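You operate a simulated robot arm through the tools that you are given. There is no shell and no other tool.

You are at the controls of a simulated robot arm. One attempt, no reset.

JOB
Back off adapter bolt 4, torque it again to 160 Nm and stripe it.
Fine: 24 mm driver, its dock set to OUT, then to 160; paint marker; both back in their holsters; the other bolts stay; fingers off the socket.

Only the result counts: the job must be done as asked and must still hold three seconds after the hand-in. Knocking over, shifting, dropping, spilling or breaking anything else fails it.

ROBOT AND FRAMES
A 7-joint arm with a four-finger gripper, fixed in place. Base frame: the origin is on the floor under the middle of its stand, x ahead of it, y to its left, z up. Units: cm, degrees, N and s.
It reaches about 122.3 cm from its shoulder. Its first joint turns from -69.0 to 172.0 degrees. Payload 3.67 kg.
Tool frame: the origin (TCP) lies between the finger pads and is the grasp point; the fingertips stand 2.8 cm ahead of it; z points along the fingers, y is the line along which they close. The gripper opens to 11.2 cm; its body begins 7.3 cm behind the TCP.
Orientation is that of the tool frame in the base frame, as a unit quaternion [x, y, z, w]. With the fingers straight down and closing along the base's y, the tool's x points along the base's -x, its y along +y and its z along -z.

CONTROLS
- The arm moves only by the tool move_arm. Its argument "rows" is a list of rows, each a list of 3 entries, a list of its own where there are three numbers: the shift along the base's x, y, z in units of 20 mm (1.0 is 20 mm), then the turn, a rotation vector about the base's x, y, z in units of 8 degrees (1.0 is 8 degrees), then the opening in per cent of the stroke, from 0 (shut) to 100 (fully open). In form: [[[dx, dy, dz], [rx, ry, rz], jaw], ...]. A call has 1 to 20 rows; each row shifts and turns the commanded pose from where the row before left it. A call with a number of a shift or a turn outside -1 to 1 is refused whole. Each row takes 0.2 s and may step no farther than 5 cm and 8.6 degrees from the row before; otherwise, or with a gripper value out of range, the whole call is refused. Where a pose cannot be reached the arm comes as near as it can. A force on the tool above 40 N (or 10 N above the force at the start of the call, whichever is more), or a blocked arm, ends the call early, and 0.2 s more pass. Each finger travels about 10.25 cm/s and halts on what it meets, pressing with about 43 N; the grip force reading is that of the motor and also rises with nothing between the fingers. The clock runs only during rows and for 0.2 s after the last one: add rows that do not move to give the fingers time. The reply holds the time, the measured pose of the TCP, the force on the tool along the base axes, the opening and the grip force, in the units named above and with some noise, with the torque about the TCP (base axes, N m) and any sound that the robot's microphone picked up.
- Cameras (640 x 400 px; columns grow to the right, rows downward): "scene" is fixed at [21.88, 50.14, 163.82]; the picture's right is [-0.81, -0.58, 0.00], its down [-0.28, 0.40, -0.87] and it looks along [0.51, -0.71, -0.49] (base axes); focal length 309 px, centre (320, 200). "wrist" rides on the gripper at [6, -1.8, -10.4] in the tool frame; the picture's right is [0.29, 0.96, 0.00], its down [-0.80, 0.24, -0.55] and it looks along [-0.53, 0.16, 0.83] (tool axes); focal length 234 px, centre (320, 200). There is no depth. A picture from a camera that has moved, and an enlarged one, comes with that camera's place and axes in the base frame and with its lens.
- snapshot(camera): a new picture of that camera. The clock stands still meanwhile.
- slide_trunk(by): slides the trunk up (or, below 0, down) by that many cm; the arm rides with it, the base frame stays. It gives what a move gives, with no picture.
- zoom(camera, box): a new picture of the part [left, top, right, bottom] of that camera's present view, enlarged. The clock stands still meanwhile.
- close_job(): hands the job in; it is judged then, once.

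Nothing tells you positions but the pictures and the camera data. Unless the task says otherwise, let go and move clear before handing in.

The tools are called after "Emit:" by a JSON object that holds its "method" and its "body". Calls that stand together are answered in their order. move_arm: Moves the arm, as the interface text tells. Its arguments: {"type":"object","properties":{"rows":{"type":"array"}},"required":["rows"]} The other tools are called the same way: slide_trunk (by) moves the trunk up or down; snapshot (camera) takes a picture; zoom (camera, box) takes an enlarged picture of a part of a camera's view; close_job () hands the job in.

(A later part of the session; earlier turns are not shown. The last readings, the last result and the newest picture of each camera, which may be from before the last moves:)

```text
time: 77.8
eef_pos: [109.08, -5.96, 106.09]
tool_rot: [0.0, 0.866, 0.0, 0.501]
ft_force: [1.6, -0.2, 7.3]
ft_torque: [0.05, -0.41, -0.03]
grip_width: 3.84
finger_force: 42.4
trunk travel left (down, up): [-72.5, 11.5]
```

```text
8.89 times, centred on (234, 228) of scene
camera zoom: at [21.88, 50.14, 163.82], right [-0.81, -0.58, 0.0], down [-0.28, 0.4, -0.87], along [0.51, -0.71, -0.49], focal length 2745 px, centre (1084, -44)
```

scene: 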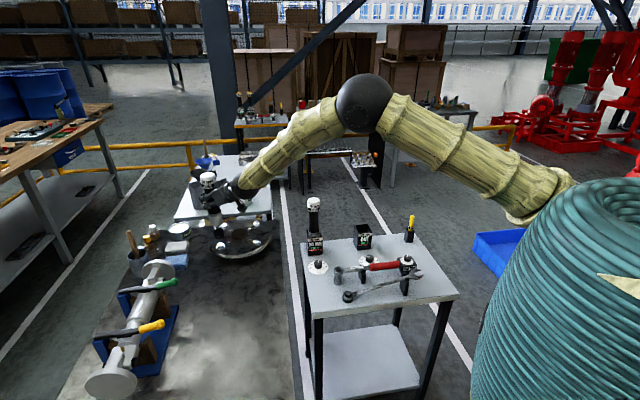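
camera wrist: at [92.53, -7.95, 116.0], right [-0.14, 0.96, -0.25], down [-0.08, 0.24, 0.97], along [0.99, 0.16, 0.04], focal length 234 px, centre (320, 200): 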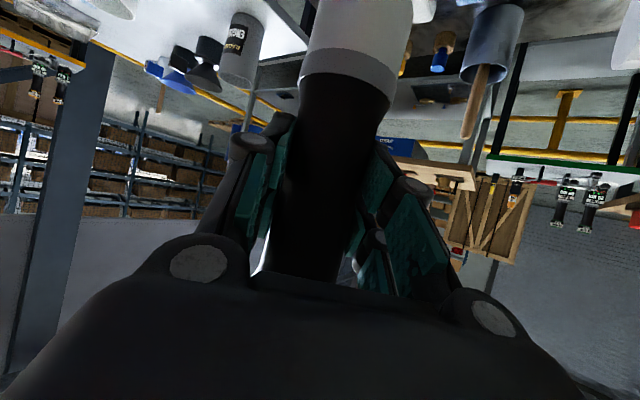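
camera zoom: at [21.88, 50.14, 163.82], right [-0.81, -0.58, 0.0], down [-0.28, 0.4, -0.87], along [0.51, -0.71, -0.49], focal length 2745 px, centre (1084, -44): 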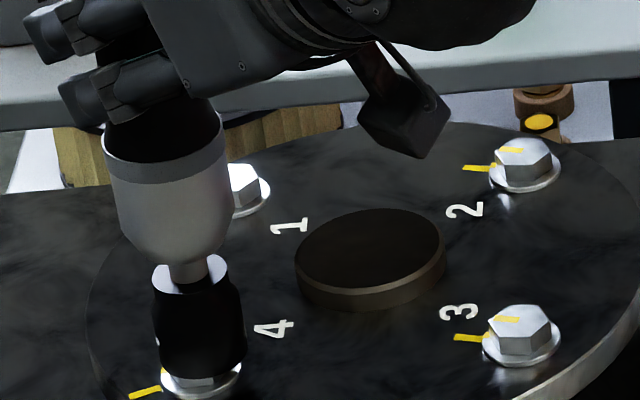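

There is contact now (about 13 N). Pressing a bit more and listening for the tool.

Emit:
{"method": "move_arm", "body": {"rows": [[[0, 0, -0.12], [0, 0, 0], 15], [[0, 0, 0], [0, 0, 0], 15], [[0, 0, 0], [0, 0, 0], 15], [[0, 0, 0], [0, 0, 0], 15]]}}

Emit:
{"method": "zoom", "body": {"camera": "scene", "box": [210, 205, 258, 250]}}

Emit:
{"method": "zoom", "body": {"camera": "scene", "box": [340, 215, 390, 255]}}

```text
time: 78.8
eef_pos: [109.12, -5.84, 106.07]
tool_rot: [0.0, 0.865, 0.0, 0.502]
ft_force: [4.6, -1.8, 26.8]
ft_torque: [-0.14, -1.35, -0.05]
grip_width: 3.85
finger_force: 43.0
trunk travel left (down, up): [-72.5, 11.5]
```

```text
8.89 times, centred on (234, 228) of scene
camera zoom: at [21.88, 50.14, 163.82], right [-0.81, -0.58, 0.0], down [-0.28, 0.4, -0.87], along [0.51, -0.71, -0.49], focal length 2745 px, centre (1084, -44)
```

zoom: 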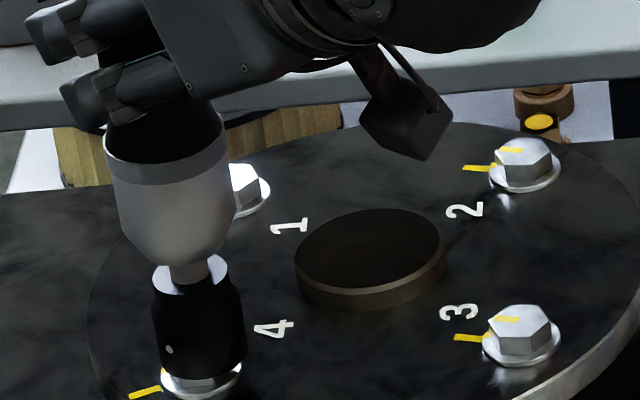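

```text
10.00 times, centred on (365, 235) of scene
camera zoom: at [21.88, 50.14, 163.82], right [-0.81, -0.58, 0.0], down [-0.28, 0.4, -0.87], along [0.51, -0.71, -0.49], focal length 3088 px, centre (-130, -150)
```

zoom: 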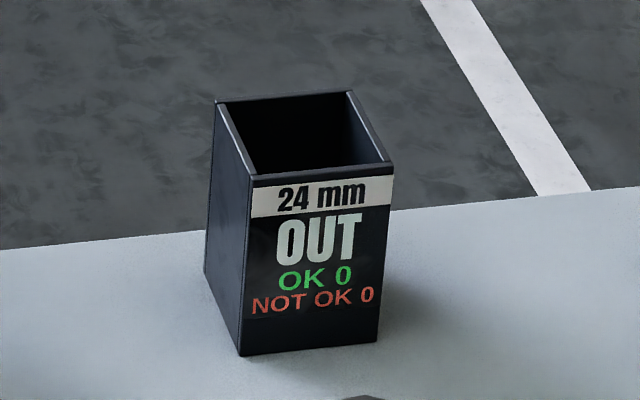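

The socket's detent dot has moved, so the tool turns under pressure. I'll hold it and watch.

Emit:
{"method": "move_arm", "body": {"rows": [[[0, 0, 0], [0, 0, 0], 15], [[0, 0, 0], [0, 0, 0], 15], [[0, 0, 0], [0, 0, 0], 15], [[0, 0, 0], [0, 0, 0], 15], [[0, 0, 0], [0, 0, 0], 15]]}}

Emit:
{"method": "zoom", "body": {"camera": "scene", "box": [210, 205, 258, 250]}}

```text
time: 80.0
eef_pos: [109.07, -5.84, 106.13]
tool_rot: [0.0, 0.865, 0.0, 0.501]
ft_force: [2.6, -3.1, 33.1]
ft_torque: [-0.27, -0.95, -0.06]
grip_width: 3.86
finger_force: 43.3
trunk travel left (down, up): [-72.5, 11.5]
```

```text
8.89 times, centred on (234, 228) of scene
camera zoom: at [21.88, 50.14, 163.82], right [-0.81, -0.58, 0.0], down [-0.28, 0.4, -0.87], along [0.51, -0.71, -0.49], focal length 2745 px, centre (1084, -44)
```

zoom: 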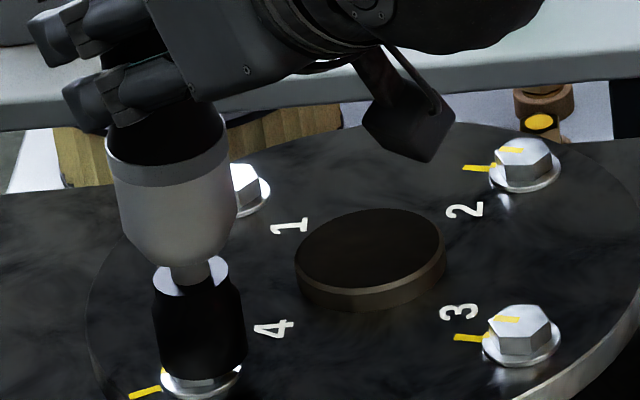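

The socket keeps turning and the reaction rises slightly, as if the bolt is backing out. I'll ease up a touch and keep going.

Emit:
{"method": "move_arm", "body": {"rows": [[[0, 0, 0.05], [0, 0, 0], 15], [[0, 0, 0], [0, 0, 0], 15], [[0, 0, 0], [0, 0, 0], 15], [[0, 0, 0.03], [0, 0, 0], 15], [[0, 0, 0], [0, 0, 0], 15]]}}

Emit:
{"method": "zoom", "body": {"camera": "scene", "box": [210, 205, 258, 250]}}

Emit:
{"method": "zoom", "body": {"camera": "scene", "box": [340, 215, 390, 255]}}

```text
time: 81.2
eef_pos: [108.95, -5.86, 105.97]
tool_rot: [0.0, 0.866, 0.0, 0.5]
ft_force: [-4.0, -2.2, 27.3]
ft_torque: [-0.25, -0.06, -0.01]
grip_width: 3.86
finger_force: 43.1
trunk travel left (down, up): [-72.5, 11.5]
```

```text
8.89 times, centred on (234, 228) of scene
camera zoom: at [21.88, 50.14, 163.82], right [-0.81, -0.58, 0.0], down [-0.28, 0.4, -0.87], along [0.51, -0.71, -0.49], focal length 2745 px, centre (1084, -44)
```

zoom: 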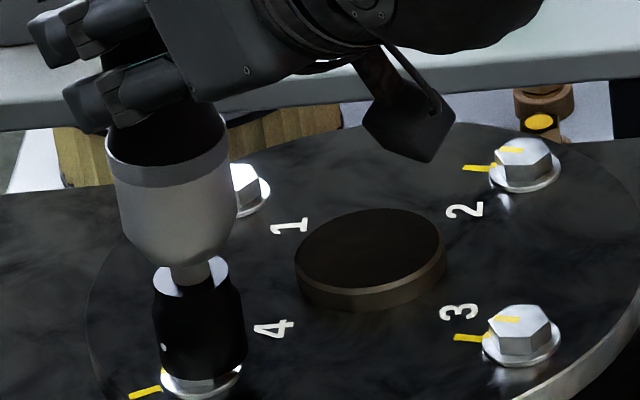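

```text
10.00 times, centred on (365, 235) of scene
camera zoom: at [21.88, 50.14, 163.82], right [-0.81, -0.58, 0.0], down [-0.28, 0.4, -0.87], along [0.51, -0.71, -0.49], focal length 3088 px, centre (-130, -150)
```

zoom: 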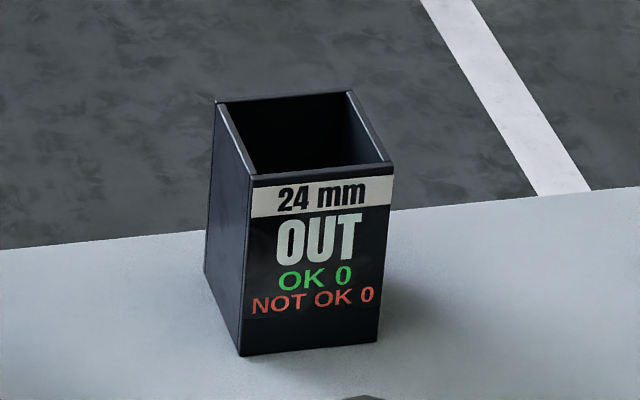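

Emit:
{"method": "zoom", "body": {"camera": "scene", "box": [222, 236, 242, 252]}}

Emit:
{"method": "snapshot", "body": {"camera": "wrist"}}

```text
16.00 times, centred on (232, 244) of scene
camera zoom: at [21.88, 50.14, 163.82], right [-0.81, -0.58, 0.0], down [-0.28, 0.4, -0.87], along [0.51, -0.71, -0.49], focal length 4941 px, centre (1728, -504)
```

zoom: 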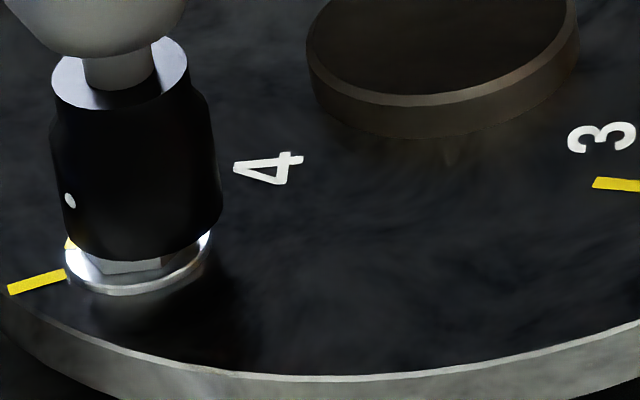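

```text
taken
camera wrist: at [96.83, -7.73, 106.01], right [-0.14, 0.96, -0.25], down [-0.08, 0.24, 0.97], along [0.99, 0.16, 0.04], focal length 234 px, centre (320, 200)
```

wrist: 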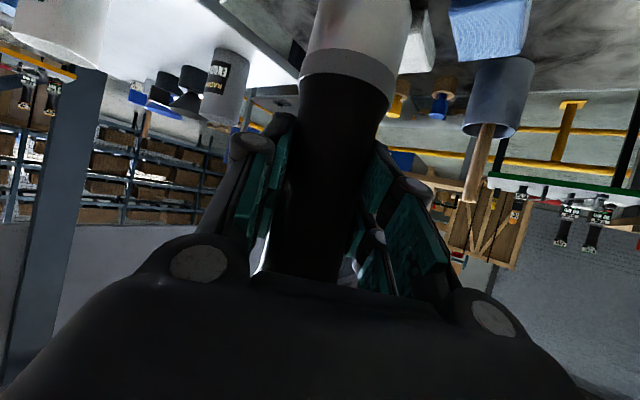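

The bolt's stripe has not moved, so the socket is spinning on top of the head, and the torque reading puts the contact on its +x side. I'll ease off and nudge +x to let it drop over the hex.

Emit:
{"method": "move_arm", "body": {"rows": [[[0, 0, 0.1], [0, 0, 0], 15], [[0.1, -0.02, 0], [0, 0, 0], 15], [[0, 0, 0], [0, 0, 0], 15], [[0, 0, -0.08], [0, 0, 0], 15], [[0, 0, 0], [0, 0, 0], 15]]}}

Emit:
{"method": "zoom", "body": {"camera": "scene", "box": [222, 236, 242, 252]}}

```text
time: 82.4
eef_pos: [109.24, -6.05, 105.47]
tool_rot: [0.0, 0.867, 0.0, 0.498]
ft_force: [-0.4, 0.4, -6.2]
ft_torque: [0.0, 0.01, 0.0]
grip_width: 3.87
finger_force: 43.2
trunk travel left (down, up): [-72.5, 11.5]
```

```text
16.00 times, centred on (232, 244) of scene
camera zoom: at [21.88, 50.14, 163.82], right [-0.81, -0.58, 0.0], down [-0.28, 0.4, -0.87], along [0.51, -0.71, -0.49], focal length 4941 px, centre (1728, -504)
```

zoom: 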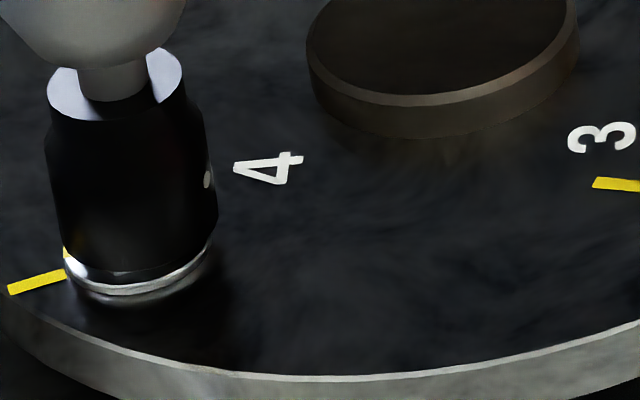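

It dropped over the hex — the socket now surrounds the head. Pressing down to start the back-off.

Emit:
{"method": "move_arm", "body": {"rows": [[[0, 0, -0.15], [0, 0, 0], 15], [[0, 0, -0.15], [0, 0, 0], 15], [[0, 0, 0], [0, 0, 0], 15]]}}

Emit:
{"method": "zoom", "body": {"camera": "scene", "box": [222, 236, 242, 252]}}

```text
time: 83.2
eef_pos: [109.3, -5.95, 105.15]
tool_rot: [0.0, 0.866, 0.0, 0.5]
ft_force: [-0.4, -0.8, -4.5]
ft_torque: [-0.07, 0.08, -0.01]
grip_width: 3.87
finger_force: 43.6
trunk travel left (down, up): [-72.5, 11.5]
```

```text
16.00 times, centred on (232, 244) of scene
camera zoom: at [21.88, 50.14, 163.82], right [-0.81, -0.58, 0.0], down [-0.28, 0.4, -0.87], along [0.51, -0.71, -0.49], focal length 4941 px, centre (1728, -504)
```

zoom: 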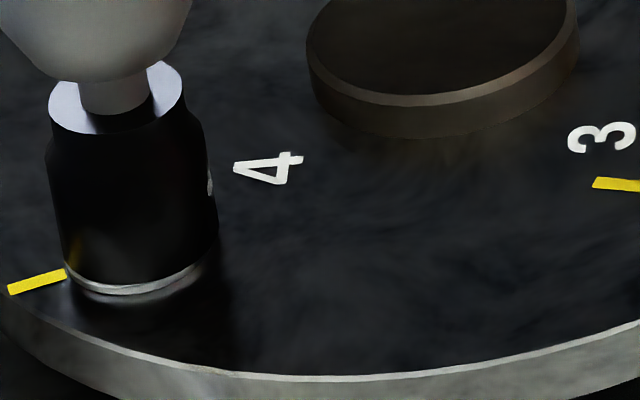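

Fully seated on the flange. Pressing harder now.

Emit:
{"method": "move_arm", "body": {"rows": [[[0, 0, -0.15], [0, 0, 0], 15], [[0, 0, -0.1], [0, 0, 0], 15], [[0, 0, 0], [0, 0, 0], 15]]}}

Emit:
{"method": "zoom", "body": {"camera": "scene", "box": [222, 236, 242, 252]}}

```text
time: 84.0
eef_pos: [109.22, -6.05, 105.23]
tool_rot: [-0.001, 0.864, 0.0, 0.503]
ft_force: [0.9, -4.0, 24.1]
ft_torque: [-1.01, 0.21, -0.12]
grip_width: 3.88
finger_force: 42.7
trunk travel left (down, up): [-72.5, 11.5]
```

```text
16.00 times, centred on (232, 244) of scene
camera zoom: at [21.88, 50.14, 163.82], right [-0.81, -0.58, 0.0], down [-0.28, 0.4, -0.87], along [0.51, -0.71, -0.49], focal length 4941 px, centre (1728, -504)
```

zoom: 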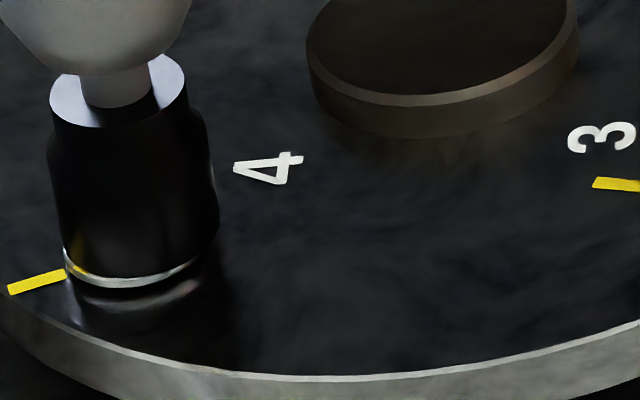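

The bolt is turning out: the flange has lifted off the plate and its stripe has moved. I'll give it a little more, following it upward.

Emit:
{"method": "move_arm", "body": {"rows": [[[0, 0, 0.05], [0, 0, 0], 15], [[0, 0, 0.05], [0, 0, 0], 15]]}}

Emit:
{"method": "zoom", "body": {"camera": "scene", "box": [222, 236, 242, 252]}}

Emit:
{"method": "zoom", "body": {"camera": "scene", "box": [340, 215, 390, 255]}}

```text
time: 84.6
eef_pos: [109.12, -5.96, 105.49]
tool_rot: [0.0, 0.865, 0.0, 0.502]
ft_force: [2.7, -2.6, 35.8]
ft_torque: [-0.53, 0.23, 0.2]
grip_width: 3.88
finger_force: 43.2
trunk travel left (down, up): [-72.5, 11.5]
```

```text
16.00 times, centred on (232, 244) of scene
camera zoom: at [21.88, 50.14, 163.82], right [-0.81, -0.58, 0.0], down [-0.28, 0.4, -0.87], along [0.51, -0.71, -0.49], focal length 4941 px, centre (1728, -504)
```

zoom: 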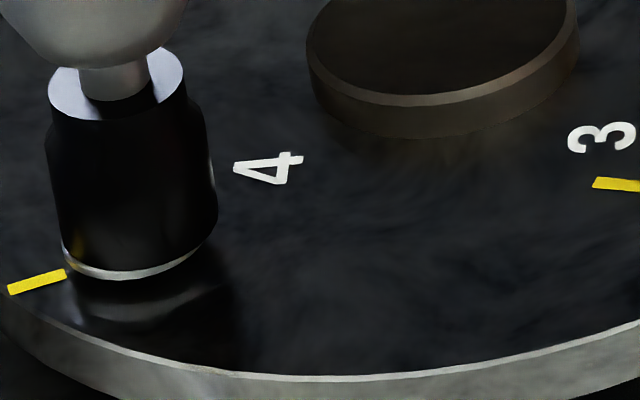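

```text
10.00 times, centred on (365, 235) of scene
camera zoom: at [21.88, 50.14, 163.82], right [-0.81, -0.58, 0.0], down [-0.28, 0.4, -0.87], along [0.51, -0.71, -0.49], focal length 3088 px, centre (-130, -150)
```

zoom: 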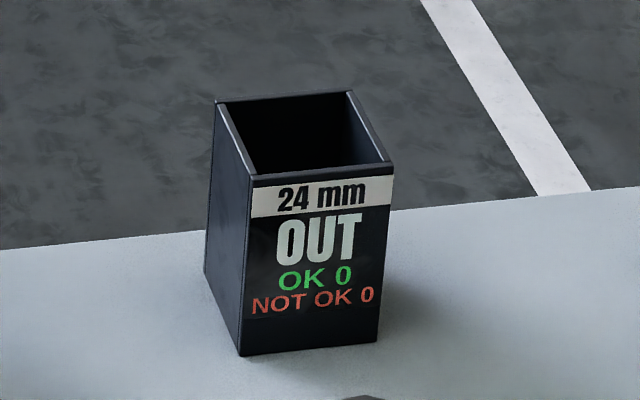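

Bolt 4 is backed off by roughly two turns. Lifting off now.

Emit:
{"method": "move_arm", "body": {"rows": [[[0, 0, 0.6], [0, 0, 0], 15], [[0, 0, 0.8], [0, 0, 0], 15], [[0, 0, 1], [0, 0, 0], 15], [[0, 0, 1], [0, 0, 0], 15], [[0, 0, 1], [0, 0, 0], 15], [[0, 0, 1], [0, 0, 0], 15]]}}

Emit:
{"method": "zoom", "body": {"camera": "scene", "box": [205, 195, 269, 255]}}

```text
time: 86.0
eef_pos: [109.47, -6.0, 115.59]
tool_rot: [0.0, 0.867, 0.0, 0.499]
ft_force: [-0.1, 0.4, -5.2]
ft_torque: [-0.01, -0.02, 0.01]
grip_width: 3.82
finger_force: 43.2
trunk travel left (down, up): [-72.5, 11.5]
```

```text
6.67 times, centred on (237, 225) of scene
camera zoom: at [21.88, 50.14, 163.82], right [-0.81, -0.58, 0.0], down [-0.28, 0.4, -0.87], along [0.51, -0.71, -0.49], focal length 2059 px, centre (873, 33)
```

zoom: 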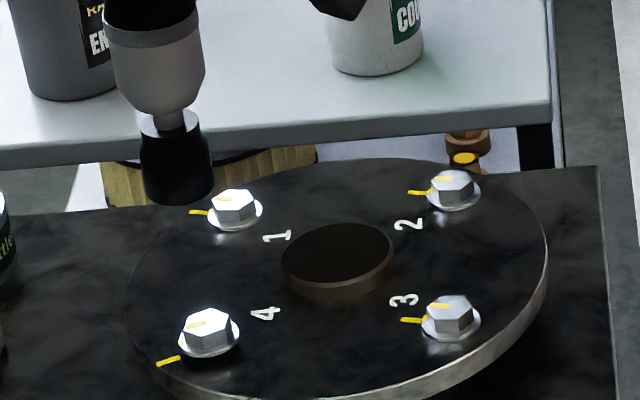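

Bolt 4 stands proud, its stripe turned. Taking the driver back to the dock so I can free the hand for the dial.

Emit:
{"method": "move_arm", "body": {"rows": [[[-1, 0, 0], [0, 0, 0], 15], [[-1, 0, 0], [0, 0, 0], 15], [[-1, 0, 0], [0, 0, 0], 15], [[-1, 0, 0], [0, 0, 0], 15], [[-1, 0, 0], [0, 0, 0], 15], [[-1, 0, 0], [0, 0, 0], 15], [[-1, 0, 0], [0, 0, 0], 15], [[-1, 0, 0], [0, 0, 0], 15], [[-1, 0, 0], [0, 0, 0], 15], [[-1, 0, 0], [0, 0, 0], 15], [[-1, 0, 0], [0, 0, 0], 15], [[-1, 0, 0], [0, 0, 0], 15], [[-1, -1, 0], [0, 0, 0], 15], [[-1, -1, 0], [0, 0, 0], 15], [[-1, -1, 0], [0, 0, 0], 15], [[-1, -1, 0], [0, 0, 0], 15], [[-1, -1, 0], [0, 0, 0], 15], [[-1, -1, 0], [0, 0, 0], 15], [[-1, -1, 0], [0, 0, 0], 15]]}}

Emit:
{"method": "move_arm", "body": {"rows": [[[0, -1, 0], [0, 0, 0], 15], [[0, -1, 0], [0, 0, 0], 15], [[0, -1, 0], [0, 0, 0], 15], [[0, -1, 0], [0, 0, 0], 15], [[0, -1, 0], [0, 0, 0], 15], [[0, -1, 0], [0, 0, 0], 15], [[0, -1, 0], [0, 0, 0], 15], [[0, -1, 0], [0, 0, 0], 15], [[0, -1, 0], [0, 0, 0], 15], [[0, -1, 0], [0, 0, 0], 15], [[0, -1, 0], [0, 0, 0], 15], [[0, -1, 0], [0, 0, 0], 15], [[0, -1, 0], [0, 0, 0], 15], [[0, -1, 0], [0, 0, 0], 15], [[0, -1, 0], [0, 0, 0], 15], [[0, -0.5, 0], [0, 0, 0], 15], [[0, 0, 0], [0, 0, 0], 15]]}}

Emit:
{"method": "zoom", "body": {"camera": "scene", "box": [300, 110, 440, 260]}}

```text
time: 90.0
eef_pos: [71.25, -19.95, 115.64]
tool_rot: [0.0, 0.866, 0.001, 0.5]
ft_force: [-0.5, 0.3, -6.2]
ft_torque: [0.01, 0.01, 0.0]
grip_width: 3.85
finger_force: 43.2
trunk travel left (down, up): [-72.5, 11.5]
```

```text
time: 93.6
eef_pos: [71.42, -51.12, 115.66]
tool_rot: [0.0, 0.867, 0.001, 0.499]
ft_force: [0.9, 0.2, -5.4]
ft_torque: [0.01, 0.01, -0.01]
grip_width: 3.84
finger_force: 42.9
trunk travel left (down, up): [-72.5, 11.5]
```

```text
2.67 times, centred on (370, 185) of scene
camera zoom: at [21.88, 50.14, 163.82], right [-0.81, -0.58, 0.0], down [-0.28, 0.4, -0.87], along [0.51, -0.71, -0.49], focal length 824 px, centre (187, 240)
```

zoom: 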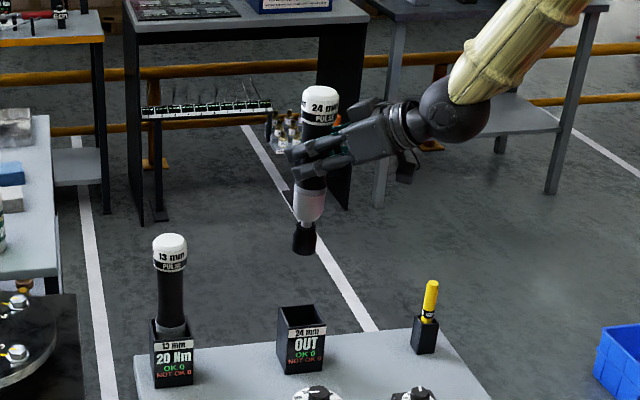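

The driver seems to have tilted a couple of degrees in the grip. Let me measure.

Emit:
{"method": "zoom", "body": {"camera": "scene", "box": [338, 135, 398, 210]}}

```text
5.33 times, centred on (368, 172) of scene
camera zoom: at [21.88, 50.14, 163.82], right [-0.81, -0.58, 0.0], down [-0.28, 0.4, -0.87], along [0.51, -0.71, -0.49], focal length 1647 px, centre (64, 347)
```

zoom: 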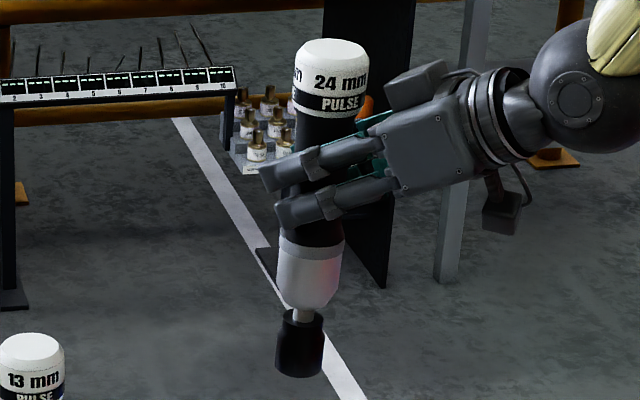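

Tilt is about 2° about the closing axis. I'll turn the hand by +2° about y to bring the driver vertical and lower it.

Emit:
{"method": "move_arm", "body": {"rows": [[[0, 0, 0], [0, 0.25, 0], 15], [[-0.05, 0.02, -1], [0, 0, 0], 15], [[0, 0, -1], [0, 0, 0], 15], [[0, 0, -1], [0, 0, 0], 15], [[0, 0, -1], [0, 0, 0], 15], [[0, 0, -0.5], [0, 0, 0], 15], [[0, 0, 0], [0, 0, 0], 15]]}}

Emit:
{"method": "zoom", "body": {"camera": "scene", "box": [338, 155, 402, 255]}}

```text
time: 95.2
eef_pos: [71.22, -50.91, 106.67]
tool_rot: [0.0, 0.875, 0.0, 0.484]
ft_force: [-0.3, 0.2, -5.9]
ft_torque: [0.0, 0.01, 0.02]
grip_width: 3.84
finger_force: 43.1
trunk travel left (down, up): [-72.5, 11.5]
```

```text
4.00 times, centred on (370, 205) of scene
camera zoom: at [21.88, 50.14, 163.82], right [-0.81, -0.58, 0.0], down [-0.28, 0.4, -0.87], along [0.51, -0.71, -0.49], focal length 1235 px, centre (120, 180)
```

zoom: 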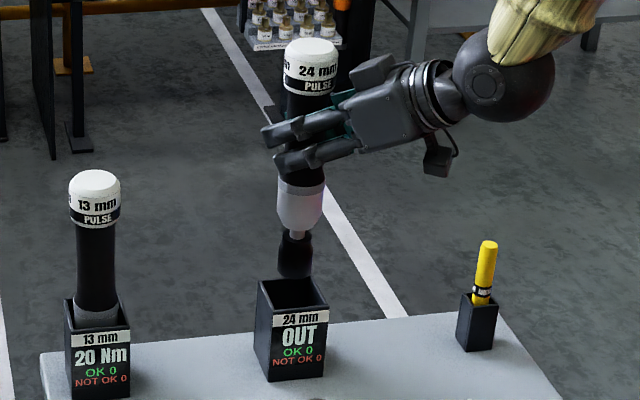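

Vertical again and centred over the dock. Lowering in.

Emit:
{"method": "move_arm", "body": {"rows": [[[0, 0, -0.7], [0, 0, 0], 15], [[0, 0, -0.7], [0, 0, 0], 15], [[0, 0, -0.7], [0, 0, 0], 15], [[0, 0, -0.7], [0, 0, 0], 15], [[0, 0, -0.7], [0, 0, 0], 15], [[0, 0, -0.7], [0, 0, 0], 15], [[0, 0, -0.7], [0, 0, 0], 15], [[0, 0, -0.5], [0, 0, 0], 15], [[0, 0, 0], [0, 0, 0], 15]]}}

Emit:
{"method": "zoom", "body": {"camera": "scene", "box": [338, 155, 402, 255]}}

```text
time: 97.2
eef_pos: [71.26, -50.92, 95.73]
tool_rot: [0.0, 0.875, 0.001, 0.484]
ft_force: [0.5, 0.3, -6.3]
ft_torque: [-0.01, -0.05, 0.01]
grip_width: 3.85
finger_force: 42.5
trunk travel left (down, up): [-72.5, 11.5]
```

```text
4.00 times, centred on (370, 205) of scene
camera zoom: at [21.88, 50.14, 163.82], right [-0.81, -0.58, 0.0], down [-0.28, 0.4, -0.87], along [0.51, -0.71, -0.49], focal length 1235 px, centre (120, 180)
```

zoom: 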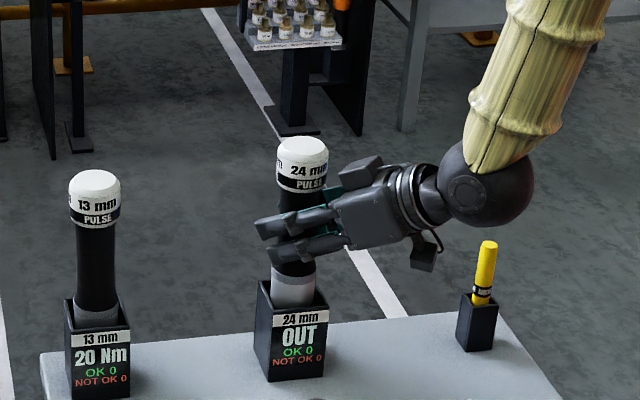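

Continuing in small steps until it seats.

Emit:
{"method": "move_arm", "body": {"rows": [[[0, 0, -0.25], [0, 0, 0], 15], [[0, 0, -0.2], [0, 0, 0], 15], [[0, 0, -0.1], [0, 0, 0], 15], [[0, 0, 0], [0, 0, 0], 15]]}}

```text
time: 98.2
eef_pos: [71.29, -50.82, 94.88]
tool_rot: [0.001, 0.875, -0.001, 0.484]
ft_force: [0.8, -0.8, -5.8]
ft_torque: [-0.02, 0.03, -0.03]
grip_width: 3.86
finger_force: 43.2
trunk travel left (down, up): [-72.5, 11.5]
```

Emit:
{"method": "move_arm", "body": {"rows": [[[0, 0, -0.1], [0, 0, 0], 15], [[0, 0, -0.1], [0, 0, 0], 15], [[0, 0, -0.1], [0, 0, 0], 15], [[0, 0, 0], [0, 0, 0], 15]]}}

```text
time: 99.2
eef_pos: [71.25, -51.02, 94.15]
tool_rot: [0.0, 0.875, 0.001, 0.484]
ft_force: [0.3, 0.5, -5.6]
ft_torque: [0.05, -0.02, -0.01]
grip_width: 3.84
finger_force: 43.1
trunk travel left (down, up): [-72.5, 11.5]
```

Emit:
{"method": "move_arm", "body": {"rows": [[[0, 0, -0.1], [0, 0, 0], 15], [[0, 0, -0.1], [0, 0, 0], 15], [[0, 0, 0], [0, 0, 0], 15]]}}

Emit:
{"method": "zoom", "body": {"camera": "scene", "box": [338, 155, 402, 255]}}

```text
time: 100.0
eef_pos: [71.19, -50.96, 94.09]
tool_rot: [0.0, 0.874, 0.0, 0.487]
ft_force: [-0.4, -7.1, 23.8]
ft_torque: [-0.58, 0.19, 0.03]
grip_width: 3.85
finger_force: 43.3
trunk travel left (down, up): [-72.5, 11.5]
```

```text
4.00 times, centred on (370, 205) of scene
camera zoom: at [21.88, 50.14, 163.82], right [-0.81, -0.58, 0.0], down [-0.28, 0.4, -0.87], along [0.51, -0.71, -0.49], focal length 1235 px, centre (120, 180)
```

zoom: 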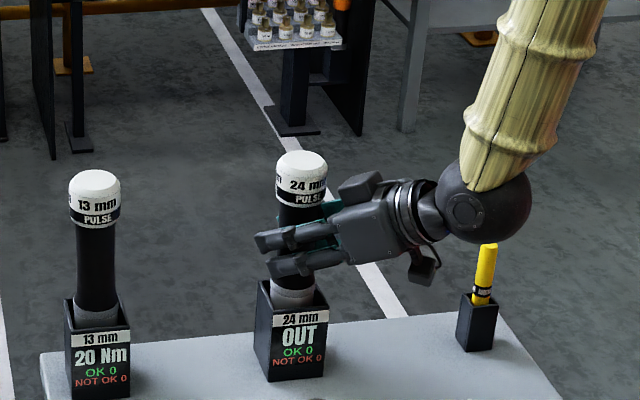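

Seated (cap height matches the original). Relieving the push and opening.

Emit:
{"method": "move_arm", "body": {"rows": [[[0, 0, 0.15], [0, 0, 0], 15], [[0, 0, 0], [0, 0, 0], 35], [[0, 0, 0], [0, 0, 0], 55], [[0, 0, 0], [0, 0, 0], 75], [[0, 0, 0], [0, 0, 0], 75]]}}

Emit:
{"method": "zoom", "body": {"camera": "scene", "box": [338, 155, 402, 255]}}

```text
time: 101.2
eef_pos: [71.23, -50.9, 94.0]
tool_rot: [0.001, 0.875, -0.001, 0.484]
ft_force: [0.0, -0.4, 0.3]
ft_torque: [0.0, 0.0, -0.02]
grip_width: 8.4
finger_force: 0.1
trunk travel left (down, up): [-72.5, 11.5]
```

```text
4.00 times, centred on (370, 205) of scene
camera zoom: at [21.88, 50.14, 163.82], right [-0.81, -0.58, 0.0], down [-0.28, 0.4, -0.87], along [0.51, -0.71, -0.49], focal length 1235 px, centre (120, 180)
```

zoom: 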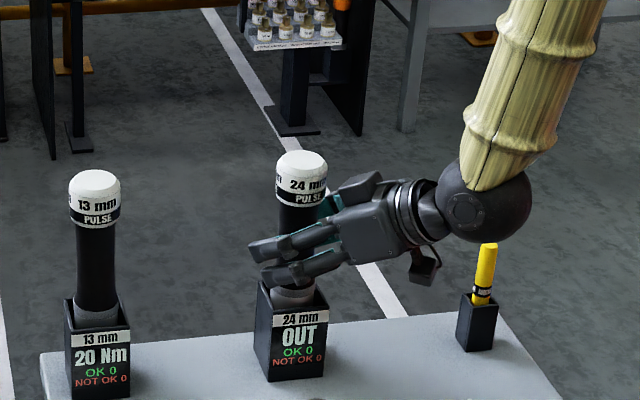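

Released cleanly. Backing off and bringing the hand upright again for the dial.

Emit:
{"method": "move_arm", "body": {"rows": [[[-0.8, 0, 0.5], [0, 0, 0], 75], [[-0.8, 0, 0.5], [0, 0, 0], 75], [[-0.8, 0, 0.5], [0, 0, 0], 75], [[-0.8, 0, 0.5], [0, 0, 0], 75], [[-0.8, 0, 0.5], [0, 0, 0], 75], [[-0.8, 0.3, 0.5], [0, 0, 0], 75], [[0, 0.6, 0.2], [0, 1, 0], 75], [[0, 0.6, 0.2], [0, 1, 0], 75], [[0, 0.6, 0], [0, 1, 0], 70], [[0.2, 0.6, 0], [0, 1, 0], 65], [[0.2, 0.6, 0], [0, 1, 0], 60], [[0.2, 0.5, 0], [0, 1, 0], 58], [[0.2, 0, 0], [0, 1, 0], 58], [[0.2, 0, 0], [0, 0.24, 0], 58], [[0, 0, 0], [0, 0, 0], 58]]}}

Emit:
{"method": "snapshot", "body": {"camera": "wrist"}}

Emit:
{"method": "zoom", "body": {"camera": "scene", "box": [300, 130, 450, 290]}}

```text
time: 104.4
eef_pos: [63.68, -43.22, 100.86]
tool_rot: [0.0, 1.0, 0.0, 0.0]
ft_force: [1.1, -0.1, -0.6]
ft_torque: [0.01, 0.01, 0.01]
grip_width: 6.5
finger_force: 0.1
trunk travel left (down, up): [-72.5, 11.5]
```

```text
taken
camera wrist: at [57.61, -45.15, 111.29], right [-0.29, 0.96, 0.0], down [0.8, 0.24, 0.55], along [0.53, 0.16, -0.83], focal length 234 px, centre (320, 200)
```

wrist: 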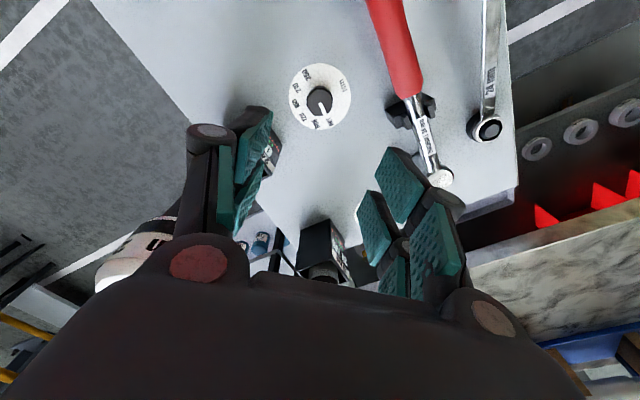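

```text
2.50 times, centred on (375, 210) of scene
camera zoom: at [21.88, 50.14, 163.82], right [-0.81, -0.58, 0.0], down [-0.28, 0.4, -0.87], along [0.51, -0.71, -0.49], focal length 772 px, centre (182, 175)
```

zoom: 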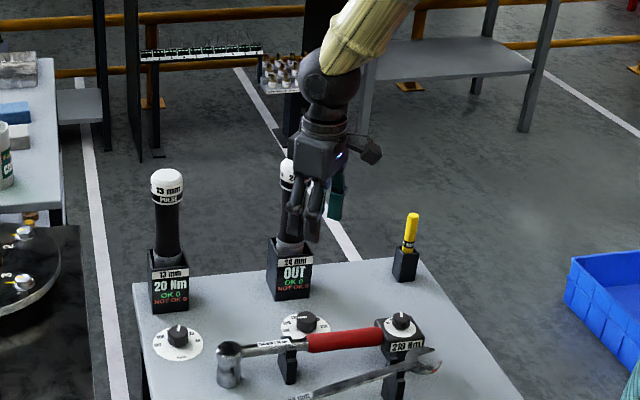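

Centred over the dial. Yawing +12° and descending to just above the knob.

Emit:
{"method": "move_arm", "body": {"rows": [[[-0.02, -0.02, -0.95], [0, 0, 0.75], 58], [[0, 0, -0.95], [0, 0, 0.75], 58], [[0, 0, -0.95], [0, 0, 0], 58], [[0, 0, -0.95], [0, 0, 0], 58], [[0, 0, -0.95], [0, 0, 0], 58], [[0, 0, -0.95], [0, 0, 0], 58], [[0, 0, -0.95], [0, 0, 0], 58], [[0, 0, -0.95], [0, 0, 0], 58], [[0, 0, -0.95], [0, 0, 0], 58], [[0, 0, -0.95], [0, 0, 0], 58], [[0, 0, 0], [0, 0, 0], 58]]}}

Emit:
{"method": "snapshot", "body": {"camera": "wrist"}}

```text
time: 106.8
eef_pos: [63.67, -43.21, 81.94]
tool_rot: [-0.105, 0.994, 0.0, 0.001]
ft_force: [-0.1, 0.0, 0.4]
ft_torque: [-0.02, -0.03, 0.01]
grip_width: 6.47
finger_force: 0.0
trunk travel left (down, up): [-72.5, 11.5]
```

```text
taken
camera wrist: at [58.04, -46.29, 92.33], right [-0.48, 0.88, 0.0], down [0.73, 0.4, 0.55], along [0.49, 0.27, -0.83], focal length 234 px, centre (320, 200)
```

wrist: 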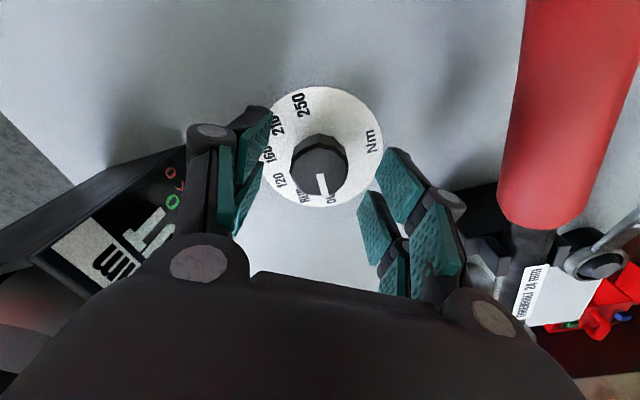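

Knob centred between the fingers. Lowering 1.1 cm and closing.

Emit:
{"method": "move_arm", "body": {"rows": [[[0, 0, -0.55], [0, 0, 0], 58], [[0, 0, 0], [0, 0, 0], 40], [[0, 0, 0], [0, 0, 0], 25], [[0, 0, 0], [0, 0, 0], 20], [[0, 0, 0], [0, 0, 0], 20]]}}

Emit:
{"method": "move_arm", "body": {"rows": [[[0, 0, 0], [0, 0, -1], 20], [[0, 0, 0], [0, 0, -1], 20], [[0, 0, 0], [0, 0, -1], 20], [[0, 0, 0], [0, 0, -1], 20], [[0, 0, 0], [0, 0, 0], 20]]}}

Emit:
{"method": "snapshot", "body": {"camera": "wrist"}}

```text
time: 108.0
eef_pos: [63.81, -43.26, 80.86]
tool_rot: [-0.105, 0.994, 0.0, 0.0]
ft_force: [0.8, -1.7, 2.6]
ft_torque: [0.05, -0.13, -0.02]
grip_width: 3.24
finger_force: 42.6
trunk travel left (down, up): [-72.5, 11.5]
```

```text
time: 109.2
eef_pos: [63.48, -43.38, 80.83]
tool_rot: [0.174, 0.985, 0.0, 0.001]
ft_force: [1.9, -14.3, 16.5]
ft_torque: [-0.6, 0.02, 0.02]
grip_width: 3.2
finger_force: 43.3
trunk travel left (down, up): [-72.5, 11.5]
```

```text
taken
camera wrist: at [57.32, -43.11, 91.21], right [0.06, 1.0, 0.0], down [0.83, -0.05, 0.56], along [0.55, -0.03, -0.83], focal length 234 px, centre (320, 200)
```

wrist: 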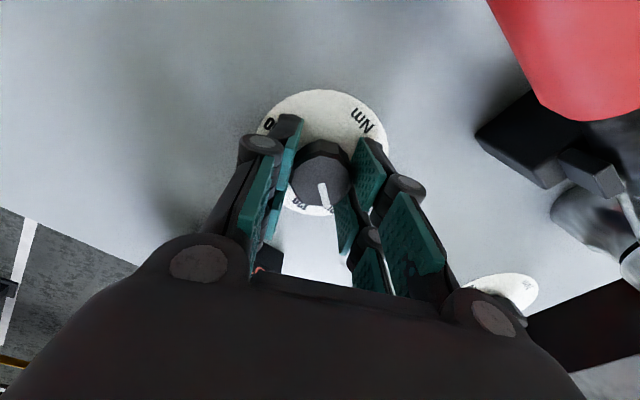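

Turning well (34° so far). Easing -y and slightly up as I continue.

Emit:
{"method": "move_arm", "body": {"rows": [[[0, -0.05, 0.03], [0, 0, -1], 20], [[0, -0.02, 0.02], [0, 0, -1], 20], [[0, 0, 0], [0, 0, -1], 20], [[0, 0, 0], [0, 0, -1], 20], [[0, 0, 0], [0, 0, 0], 20]]}}

Emit:
{"method": "snapshot", "body": {"camera": "wrist"}}

```text
time: 110.4
eef_pos: [63.53, -43.5, 80.77]
tool_rot: [0.439, 0.899, 0.001, -0.001]
ft_force: [-3.9, -8.2, -0.2]
ft_torque: [-0.4, 0.02, -0.01]
grip_width: 3.19
finger_force: 42.5
trunk travel left (down, up): [-72.5, 11.5]
```

```text
taken
camera wrist: at [58.41, -39.96, 91.22], right [0.58, 0.82, 0.0], down [0.68, -0.48, 0.55], along [0.45, -0.32, -0.83], focal length 234 px, centre (320, 200)
```

wrist: 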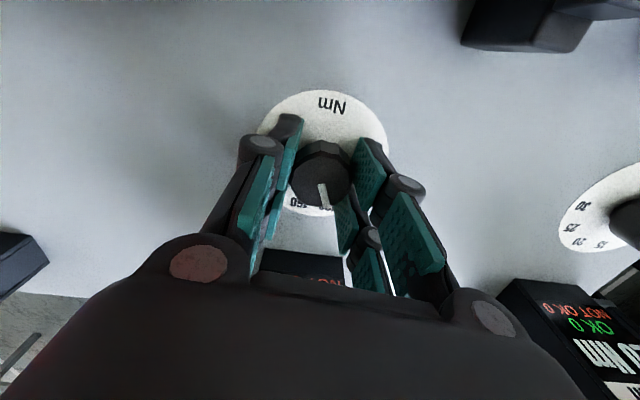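

Now near 120. Another 38° takes it to 160.

Emit:
{"method": "move_arm", "body": {"rows": [[[0, -0.02, 0], [0, 0, -0.96], 20], [[0, -0.02, 0], [0, 0, -0.96], 20], [[0, 0, 0], [0, 0, -0.96], 20], [[0, 0, 0], [0, 0, -0.96], 20], [[0, 0, 0], [0, 0, -0.96], 20], [[0, 0, 0], [0, 0, 0], 20]]}}

Emit:
{"method": "zoom", "body": {"camera": "wrist", "box": [240, 80, 400, 240]}}

Emit:
{"method": "zoom", "body": {"camera": "scene", "box": [335, 190, 405, 270]}}

```text
time: 111.8
eef_pos: [63.57, -43.68, 80.91]
tool_rot: [0.71, 0.704, 0.0, -0.002]
ft_force: [-25.3, 5.4, -0.1]
ft_torque: [0.28, 0.57, 0.03]
grip_width: 3.21
finger_force: 43.2
trunk travel left (down, up): [-72.5, 11.5]
```

```text
2.50 times, centred on (320, 160) of wrist
camera zoom: at [61.66, -37.64, 91.23], right [0.96, 0.28, 0.0], down [0.23, -0.8, 0.55], along [0.15, -0.53, -0.83], focal length 585 px, centre (320, 300)
```

zoom: 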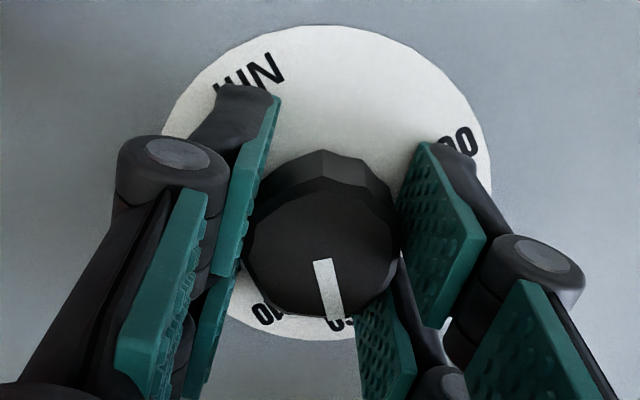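

```text
5.00 times, centred on (370, 230) of scene
camera zoom: at [21.88, 50.14, 163.82], right [-0.81, -0.58, 0.0], down [-0.28, 0.4, -0.87], along [0.51, -0.71, -0.49], focal length 1544 px, centre (70, 50)
```

zoom: 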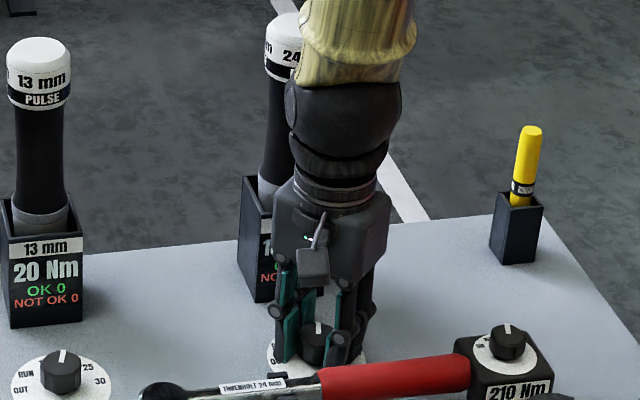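

The pointer is on 160. Releasing and rising to check the display.

Emit:
{"method": "move_arm", "body": {"rows": [[[-0.05, 0, 0], [0, 0, 0], 20], [[0, 0, 0], [0, 0, 0], 45], [[0, 0, 0], [0, 0, 0], 55], [[0, 0, 0.6], [0, 0, 0], 55], [[0, 0, 1], [0, 0, 0], 55], [[0, 0, 1], [0, 0, 0], 55], [[0, 0, 1], [0, 0, 0], 55], [[0, 0, 1], [0, 0, 0], 55], [[0, 0, 1], [0, 0, 0], 55], [[0, 0, 1], [0, 0, 0], 55], [[0, 0, 1], [0, 0, 0], 55], [[0, 0, 1], [0, 0, 0], 55]]}}

Emit:
{"method": "snapshot", "body": {"camera": "wrist"}}

Emit:
{"method": "zoom", "body": {"camera": "scene", "box": [335, 190, 405, 270]}}

```text
time: 114.4
eef_pos: [63.62, -43.34, 98.38]
tool_rot: [0.709, 0.705, 0.001, -0.001]
ft_force: [-0.4, 0.5, 0.7]
ft_torque: [-0.02, 0.01, 0.0]
grip_width: 6.18
finger_force: 0.0
trunk travel left (down, up): [-72.5, 11.5]
```

```text
taken
camera wrist: at [61.7, -37.46, 108.72], right [0.96, 0.28, 0.0], down [0.23, -0.8, 0.55], along [0.16, -0.53, -0.83], focal length 234 px, centre (320, 200)
```

wrist: 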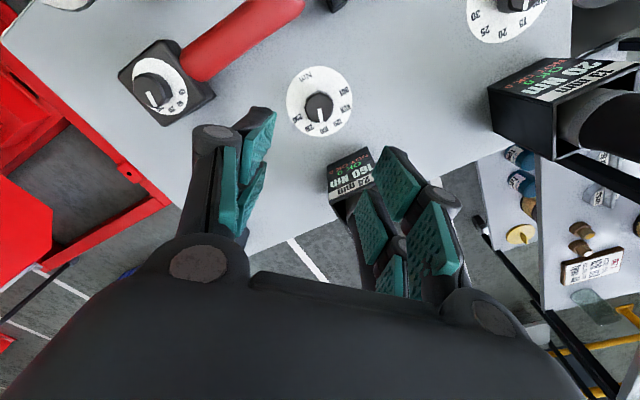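

```text
5.00 times, centred on (370, 230) of scene
camera zoom: at [21.88, 50.14, 163.82], right [-0.81, -0.58, 0.0], down [-0.28, 0.4, -0.87], along [0.51, -0.71, -0.49], focal length 1544 px, centre (70, 50)
```

zoom: 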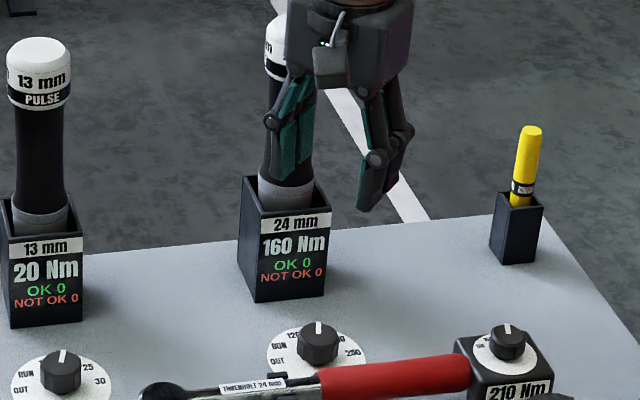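

The display now reads 160 Nm with OK 0. I'll swing back to the tilted pose beside the driver for the next grip.

Emit:
{"method": "move_arm", "body": {"rows": [[[-0.3, -0.1, 0.4], [0, 0, 0.94], 75], [[-0.3, -0.1, 0.4], [0, 0, 0.94], 75], [[-0.3, -0.1, 0.4], [0, 0, 0.94], 75], [[-0.3, -0.2, 0.4], [0, 0, 0.94], 75], [[-0.3, -0.2, 0.4], [0, 0, 0.94], 75], [[-0.3, -0.3, 0.3], [0, 0, 0.94], 75], [[-0.3, -0.3, 0.2], [0, 0, 0.94], 75], [[-0.3, -0.4, 0], [0, 0, 0.94], 75], [[-0.2, -0.4, 0], [0, 0, 0.94], 75], [[0, -0.4, 0], [0, 0, 0.94], 75], [[0, -0.4, 0], [0, 0, 0.94], 75], [[0, -0.4, 0], [0, 0, 0.94], 75], [[0.1, -0.3, 0], [0, -0.94, 0], 75], [[0.2, -0.2, 0], [0, -0.94, 0], 75], [[0.2, 0, -0.1], [0, -0.94, 0], 75], [[0.2, 0, -0.2], [0, -0.94, 0], 75], [[0.2, 0, -0.2], [0, -0.94, 0], 75], [[0.2, 0, -0.2], [0, -0.94, 0], 75], [[0.1, 0, -0.2], [0, -0.94, 0], 75], [[0, 0, 0], [0, -0.94, 0], 75]]}}

Emit:
{"method": "snapshot", "body": {"camera": "wrist"}}

Emit:
{"method": "zoom", "body": {"camera": "scene", "box": [320, 130, 450, 260]}}

```text
time: 118.6
eef_pos: [60.8, -51.31, 101.17]
tool_rot: [0.002, 0.865, 0.001, 0.502]
ft_force: [-0.3, 0.2, 0.5]
ft_torque: [0.01, 0.02, 0.0]
grip_width: 8.39
finger_force: 0.1
trunk travel left (down, up): [-72.5, 11.5]
```

```text
taken
camera wrist: at [48.69, -53.14, 101.15], right [-0.14, 0.96, -0.25], down [-0.09, 0.24, 0.97], along [0.99, 0.16, 0.05], focal length 234 px, centre (320, 200)
```

wrist: 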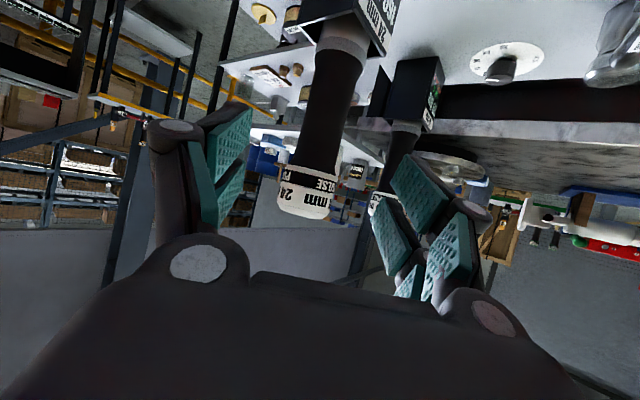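

```text
3.08 times, centred on (385, 195) of scene
camera zoom: at [21.88, 50.14, 163.82], right [-0.81, -0.58, 0.0], down [-0.28, 0.4, -0.87], along [0.51, -0.71, -0.49], focal length 950 px, centre (120, 215)
```

zoom: 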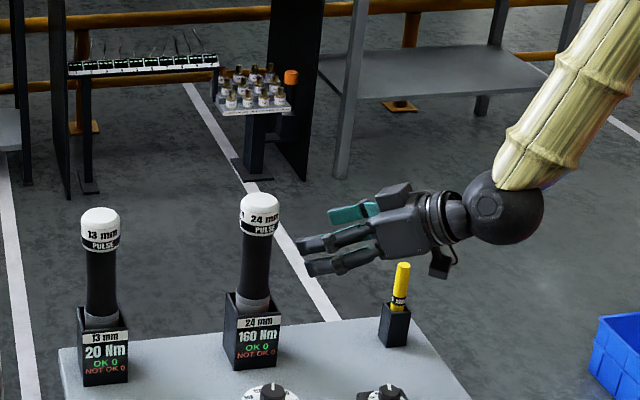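

Same approach as before to the handle.

Emit:
{"method": "move_arm", "body": {"rows": [[[0.583, 0.017, -0.38], [0, 0, 0], 75], [[0.583, 0.017, -0.38], [0, 0, 0], 75], [[0.583, 0.017, -0.38], [0, 0, 0], 75], [[0.583, 0.017, -0.38], [0, 0, 0], 75], [[0.583, 0.017, -0.38], [0, 0, 0], 75], [[0.583, 0.017, -0.38], [0, 0, 0], 75], [[0.583, 0.017, -0.38], [0, 0, 0], 75], [[0.583, 0.017, -0.38], [0, 0, 0], 75], [[0.583, 0.017, -0.38], [0, 0, 0], 75], [[0, 0, 0], [0, 0, 0], 75]]}}

Emit:
{"method": "zoom", "body": {"camera": "scene", "box": [340, 180, 430, 270]}}

```text
time: 120.8
eef_pos: [71.19, -50.91, 94.48]
tool_rot: [0.002, 0.865, 0.0, 0.501]
ft_force: [-0.7, 0.1, 0.6]
ft_torque: [0.01, -0.03, 0.02]
grip_width: 8.4
finger_force: 0.0
trunk travel left (down, up): [-72.5, 11.5]
```

```text
4.44 times, centred on (385, 225) of scene
camera zoom: at [21.88, 50.14, 163.82], right [-0.81, -0.58, 0.0], down [-0.28, 0.4, -0.87], along [0.51, -0.71, -0.49], focal length 1372 px, centre (31, 89)
```

zoom: 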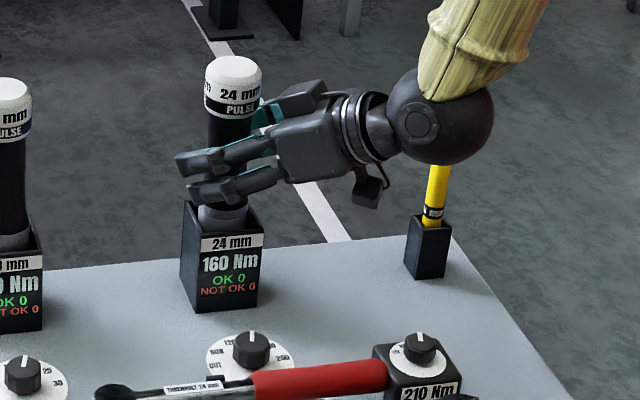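

Closing on the handle and lifting.

Emit:
{"method": "move_arm", "body": {"rows": [[[0, 0, 0], [0, 0, 0], 55], [[0, 0, 0], [0, 0, 0], 35], [[0, 0, 0], [0, 0, 0], 20], [[0, 0, 0], [0, 0, 0], 15], [[0, 0, 0], [0, 0, 0], 15]]}}

Emit:
{"method": "move_arm", "body": {"rows": [[[0, 0, 0.3], [0, 0, 0], 15], [[0, 0, 0.6], [0, 0, 0], 15], [[0, 0, 1], [0, 0, 0], 15], [[0, 0, 1], [0, 0, 0], 15], [[0, 0, 1], [0, 0, 0], 15], [[0, 0, 1], [0, 0, 0], 15], [[0, 0, 1], [0, 0, 0], 15], [[0, 0, 1], [0, 0, 0], 15], [[0, 0, 1], [0, 0, 0], 15], [[0, 0, 1], [0, 0, 0], 15], [[0, 0, 1], [0, 0, 0], 15], [[0, 0, 1], [0, 0, 0], 15], [[0, 0, 0], [0, 0, 0], 15]]}}

Emit:
{"method": "zoom", "body": {"camera": "scene", "box": [338, 135, 398, 210]}}

```text
time: 122.0
eef_pos: [71.12, -50.89, 94.49]
tool_rot: [0.001, 0.865, 0.001, 0.501]
ft_force: [-0.6, -0.9, 1.0]
ft_torque: [-0.11, 0.0, -0.04]
grip_width: 3.85
finger_force: 43.5
trunk travel left (down, up): [-72.5, 11.5]
```

```text
time: 124.8
eef_pos: [71.47, -50.84, 116.15]
tool_rot: [0.001, 0.865, 0.001, 0.501]
ft_force: [-0.4, -0.3, -6.0]
ft_torque: [0.02, 0.0, 0.0]
grip_width: 3.82
finger_force: 42.9
trunk travel left (down, up): [-72.5, 11.5]
```

```text
5.33 times, centred on (368, 172) of scene
camera zoom: at [21.88, 50.14, 163.82], right [-0.81, -0.58, 0.0], down [-0.28, 0.4, -0.87], along [0.51, -0.71, -0.49], focal length 1647 px, centre (64, 347)
```

zoom: 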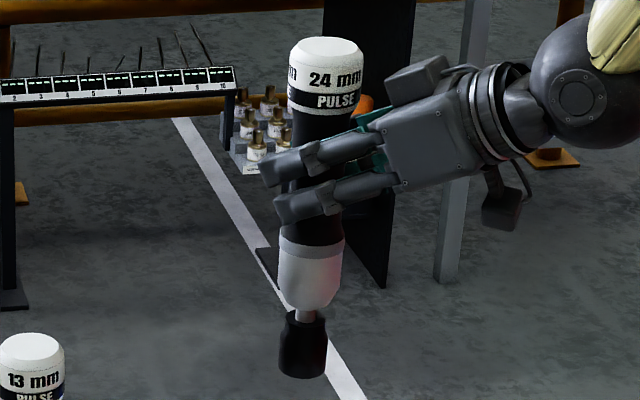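

The driver is vertical in the grip. Moving again to bolt 4.

Emit:
{"method": "move_arm", "body": {"rows": [[[0, 1, 0], [0, 0, 0], 15], [[0, 1, 0], [0, 0, 0], 15], [[0, 1, 0], [0, 0, 0], 15], [[0, 1, 0], [0, 0, 0], 15], [[0, 1, 0], [0, 0, 0], 15], [[0, 1, 0], [0, 0, 0], 15], [[0, 1, 0], [0, 0, 0], 15], [[0, 1, 0], [0, 0, 0], 15], [[0, 1, 0], [0, 0, 0], 15], [[0, 1, 0], [0, 0, 0], 15], [[0, 1, 0], [0, 0, 0], 15], [[0, 1, 0], [0, 0, 0], 15], [[0, 1, 0], [0, 0, 0], 15], [[1, 1, 0], [0, 0, 0], 15], [[1, 1, 0], [0, 0, 0], 15], [[1, 1, 0], [0, 0, 0], 15], [[1, 1, 0], [0, 0, 0], 15], [[1, 1, 0], [0, 0, 0], 15], [[1, 1, 0], [0, 0, 0], 15], [[1, 1, 0], [0, 0, 0], 15]]}}

Emit:
{"method": "move_arm", "body": {"rows": [[[1, 0.5, 0], [0, 0, 0], 15], [[1, 0.5, 0], [0, 0, 0], 15], [[1, 0.5, 0], [0, 0, 0], 15], [[1, 0.5, 0], [0, 0, 0], 15], [[1, 0.4, 0], [0, 0, 0], 15], [[1, 0, 0], [0, 0, 0], 15], [[1, 0, 0], [0, 0, 0], 15], [[1, 0, 0], [0, 0, 0], 15], [[1, 0, 0], [0, 0, 0], 15], [[1, 0, 0], [0, 0, 0], 15], [[1, 0, 0], [0, 0, 0], 15], [[0.1, 0, -1], [0, 0, 0], 15], [[0, 0, -1], [0, 0, 0], 15], [[0, 0, -0.8], [0, 0, 0], 15], [[0, 0, 0], [0, 0, 0], 15]]}}

Emit:
{"method": "zoom", "body": {"camera": "scene", "box": [205, 195, 269, 255]}}

```text
time: 129.0
eef_pos: [85.28, -10.95, 116.11]
tool_rot: [0.001, 0.866, 0.0, 0.5]
ft_force: [-0.9, -0.6, -5.0]
ft_torque: [0.02, -0.02, -0.03]
grip_width: 3.84
finger_force: 42.8
trunk travel left (down, up): [-72.5, 11.5]
```

```text
time: 132.2
eef_pos: [107.49, -6.03, 110.44]
tool_rot: [0.001, 0.866, 0.001, 0.501]
ft_force: [-0.5, 0.0, -5.5]
ft_torque: [-0.03, 0.0, 0.03]
grip_width: 3.79
finger_force: 43.2
trunk travel left (down, up): [-72.5, 11.5]
```

```text
6.67 times, centred on (237, 225) of scene
camera zoom: at [21.88, 50.14, 163.82], right [-0.81, -0.58, 0.0], down [-0.28, 0.4, -0.87], along [0.51, -0.71, -0.49], focal length 2059 px, centre (873, 33)
```

zoom: 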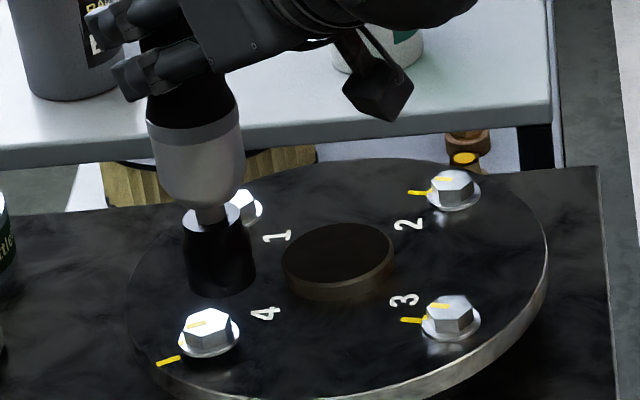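

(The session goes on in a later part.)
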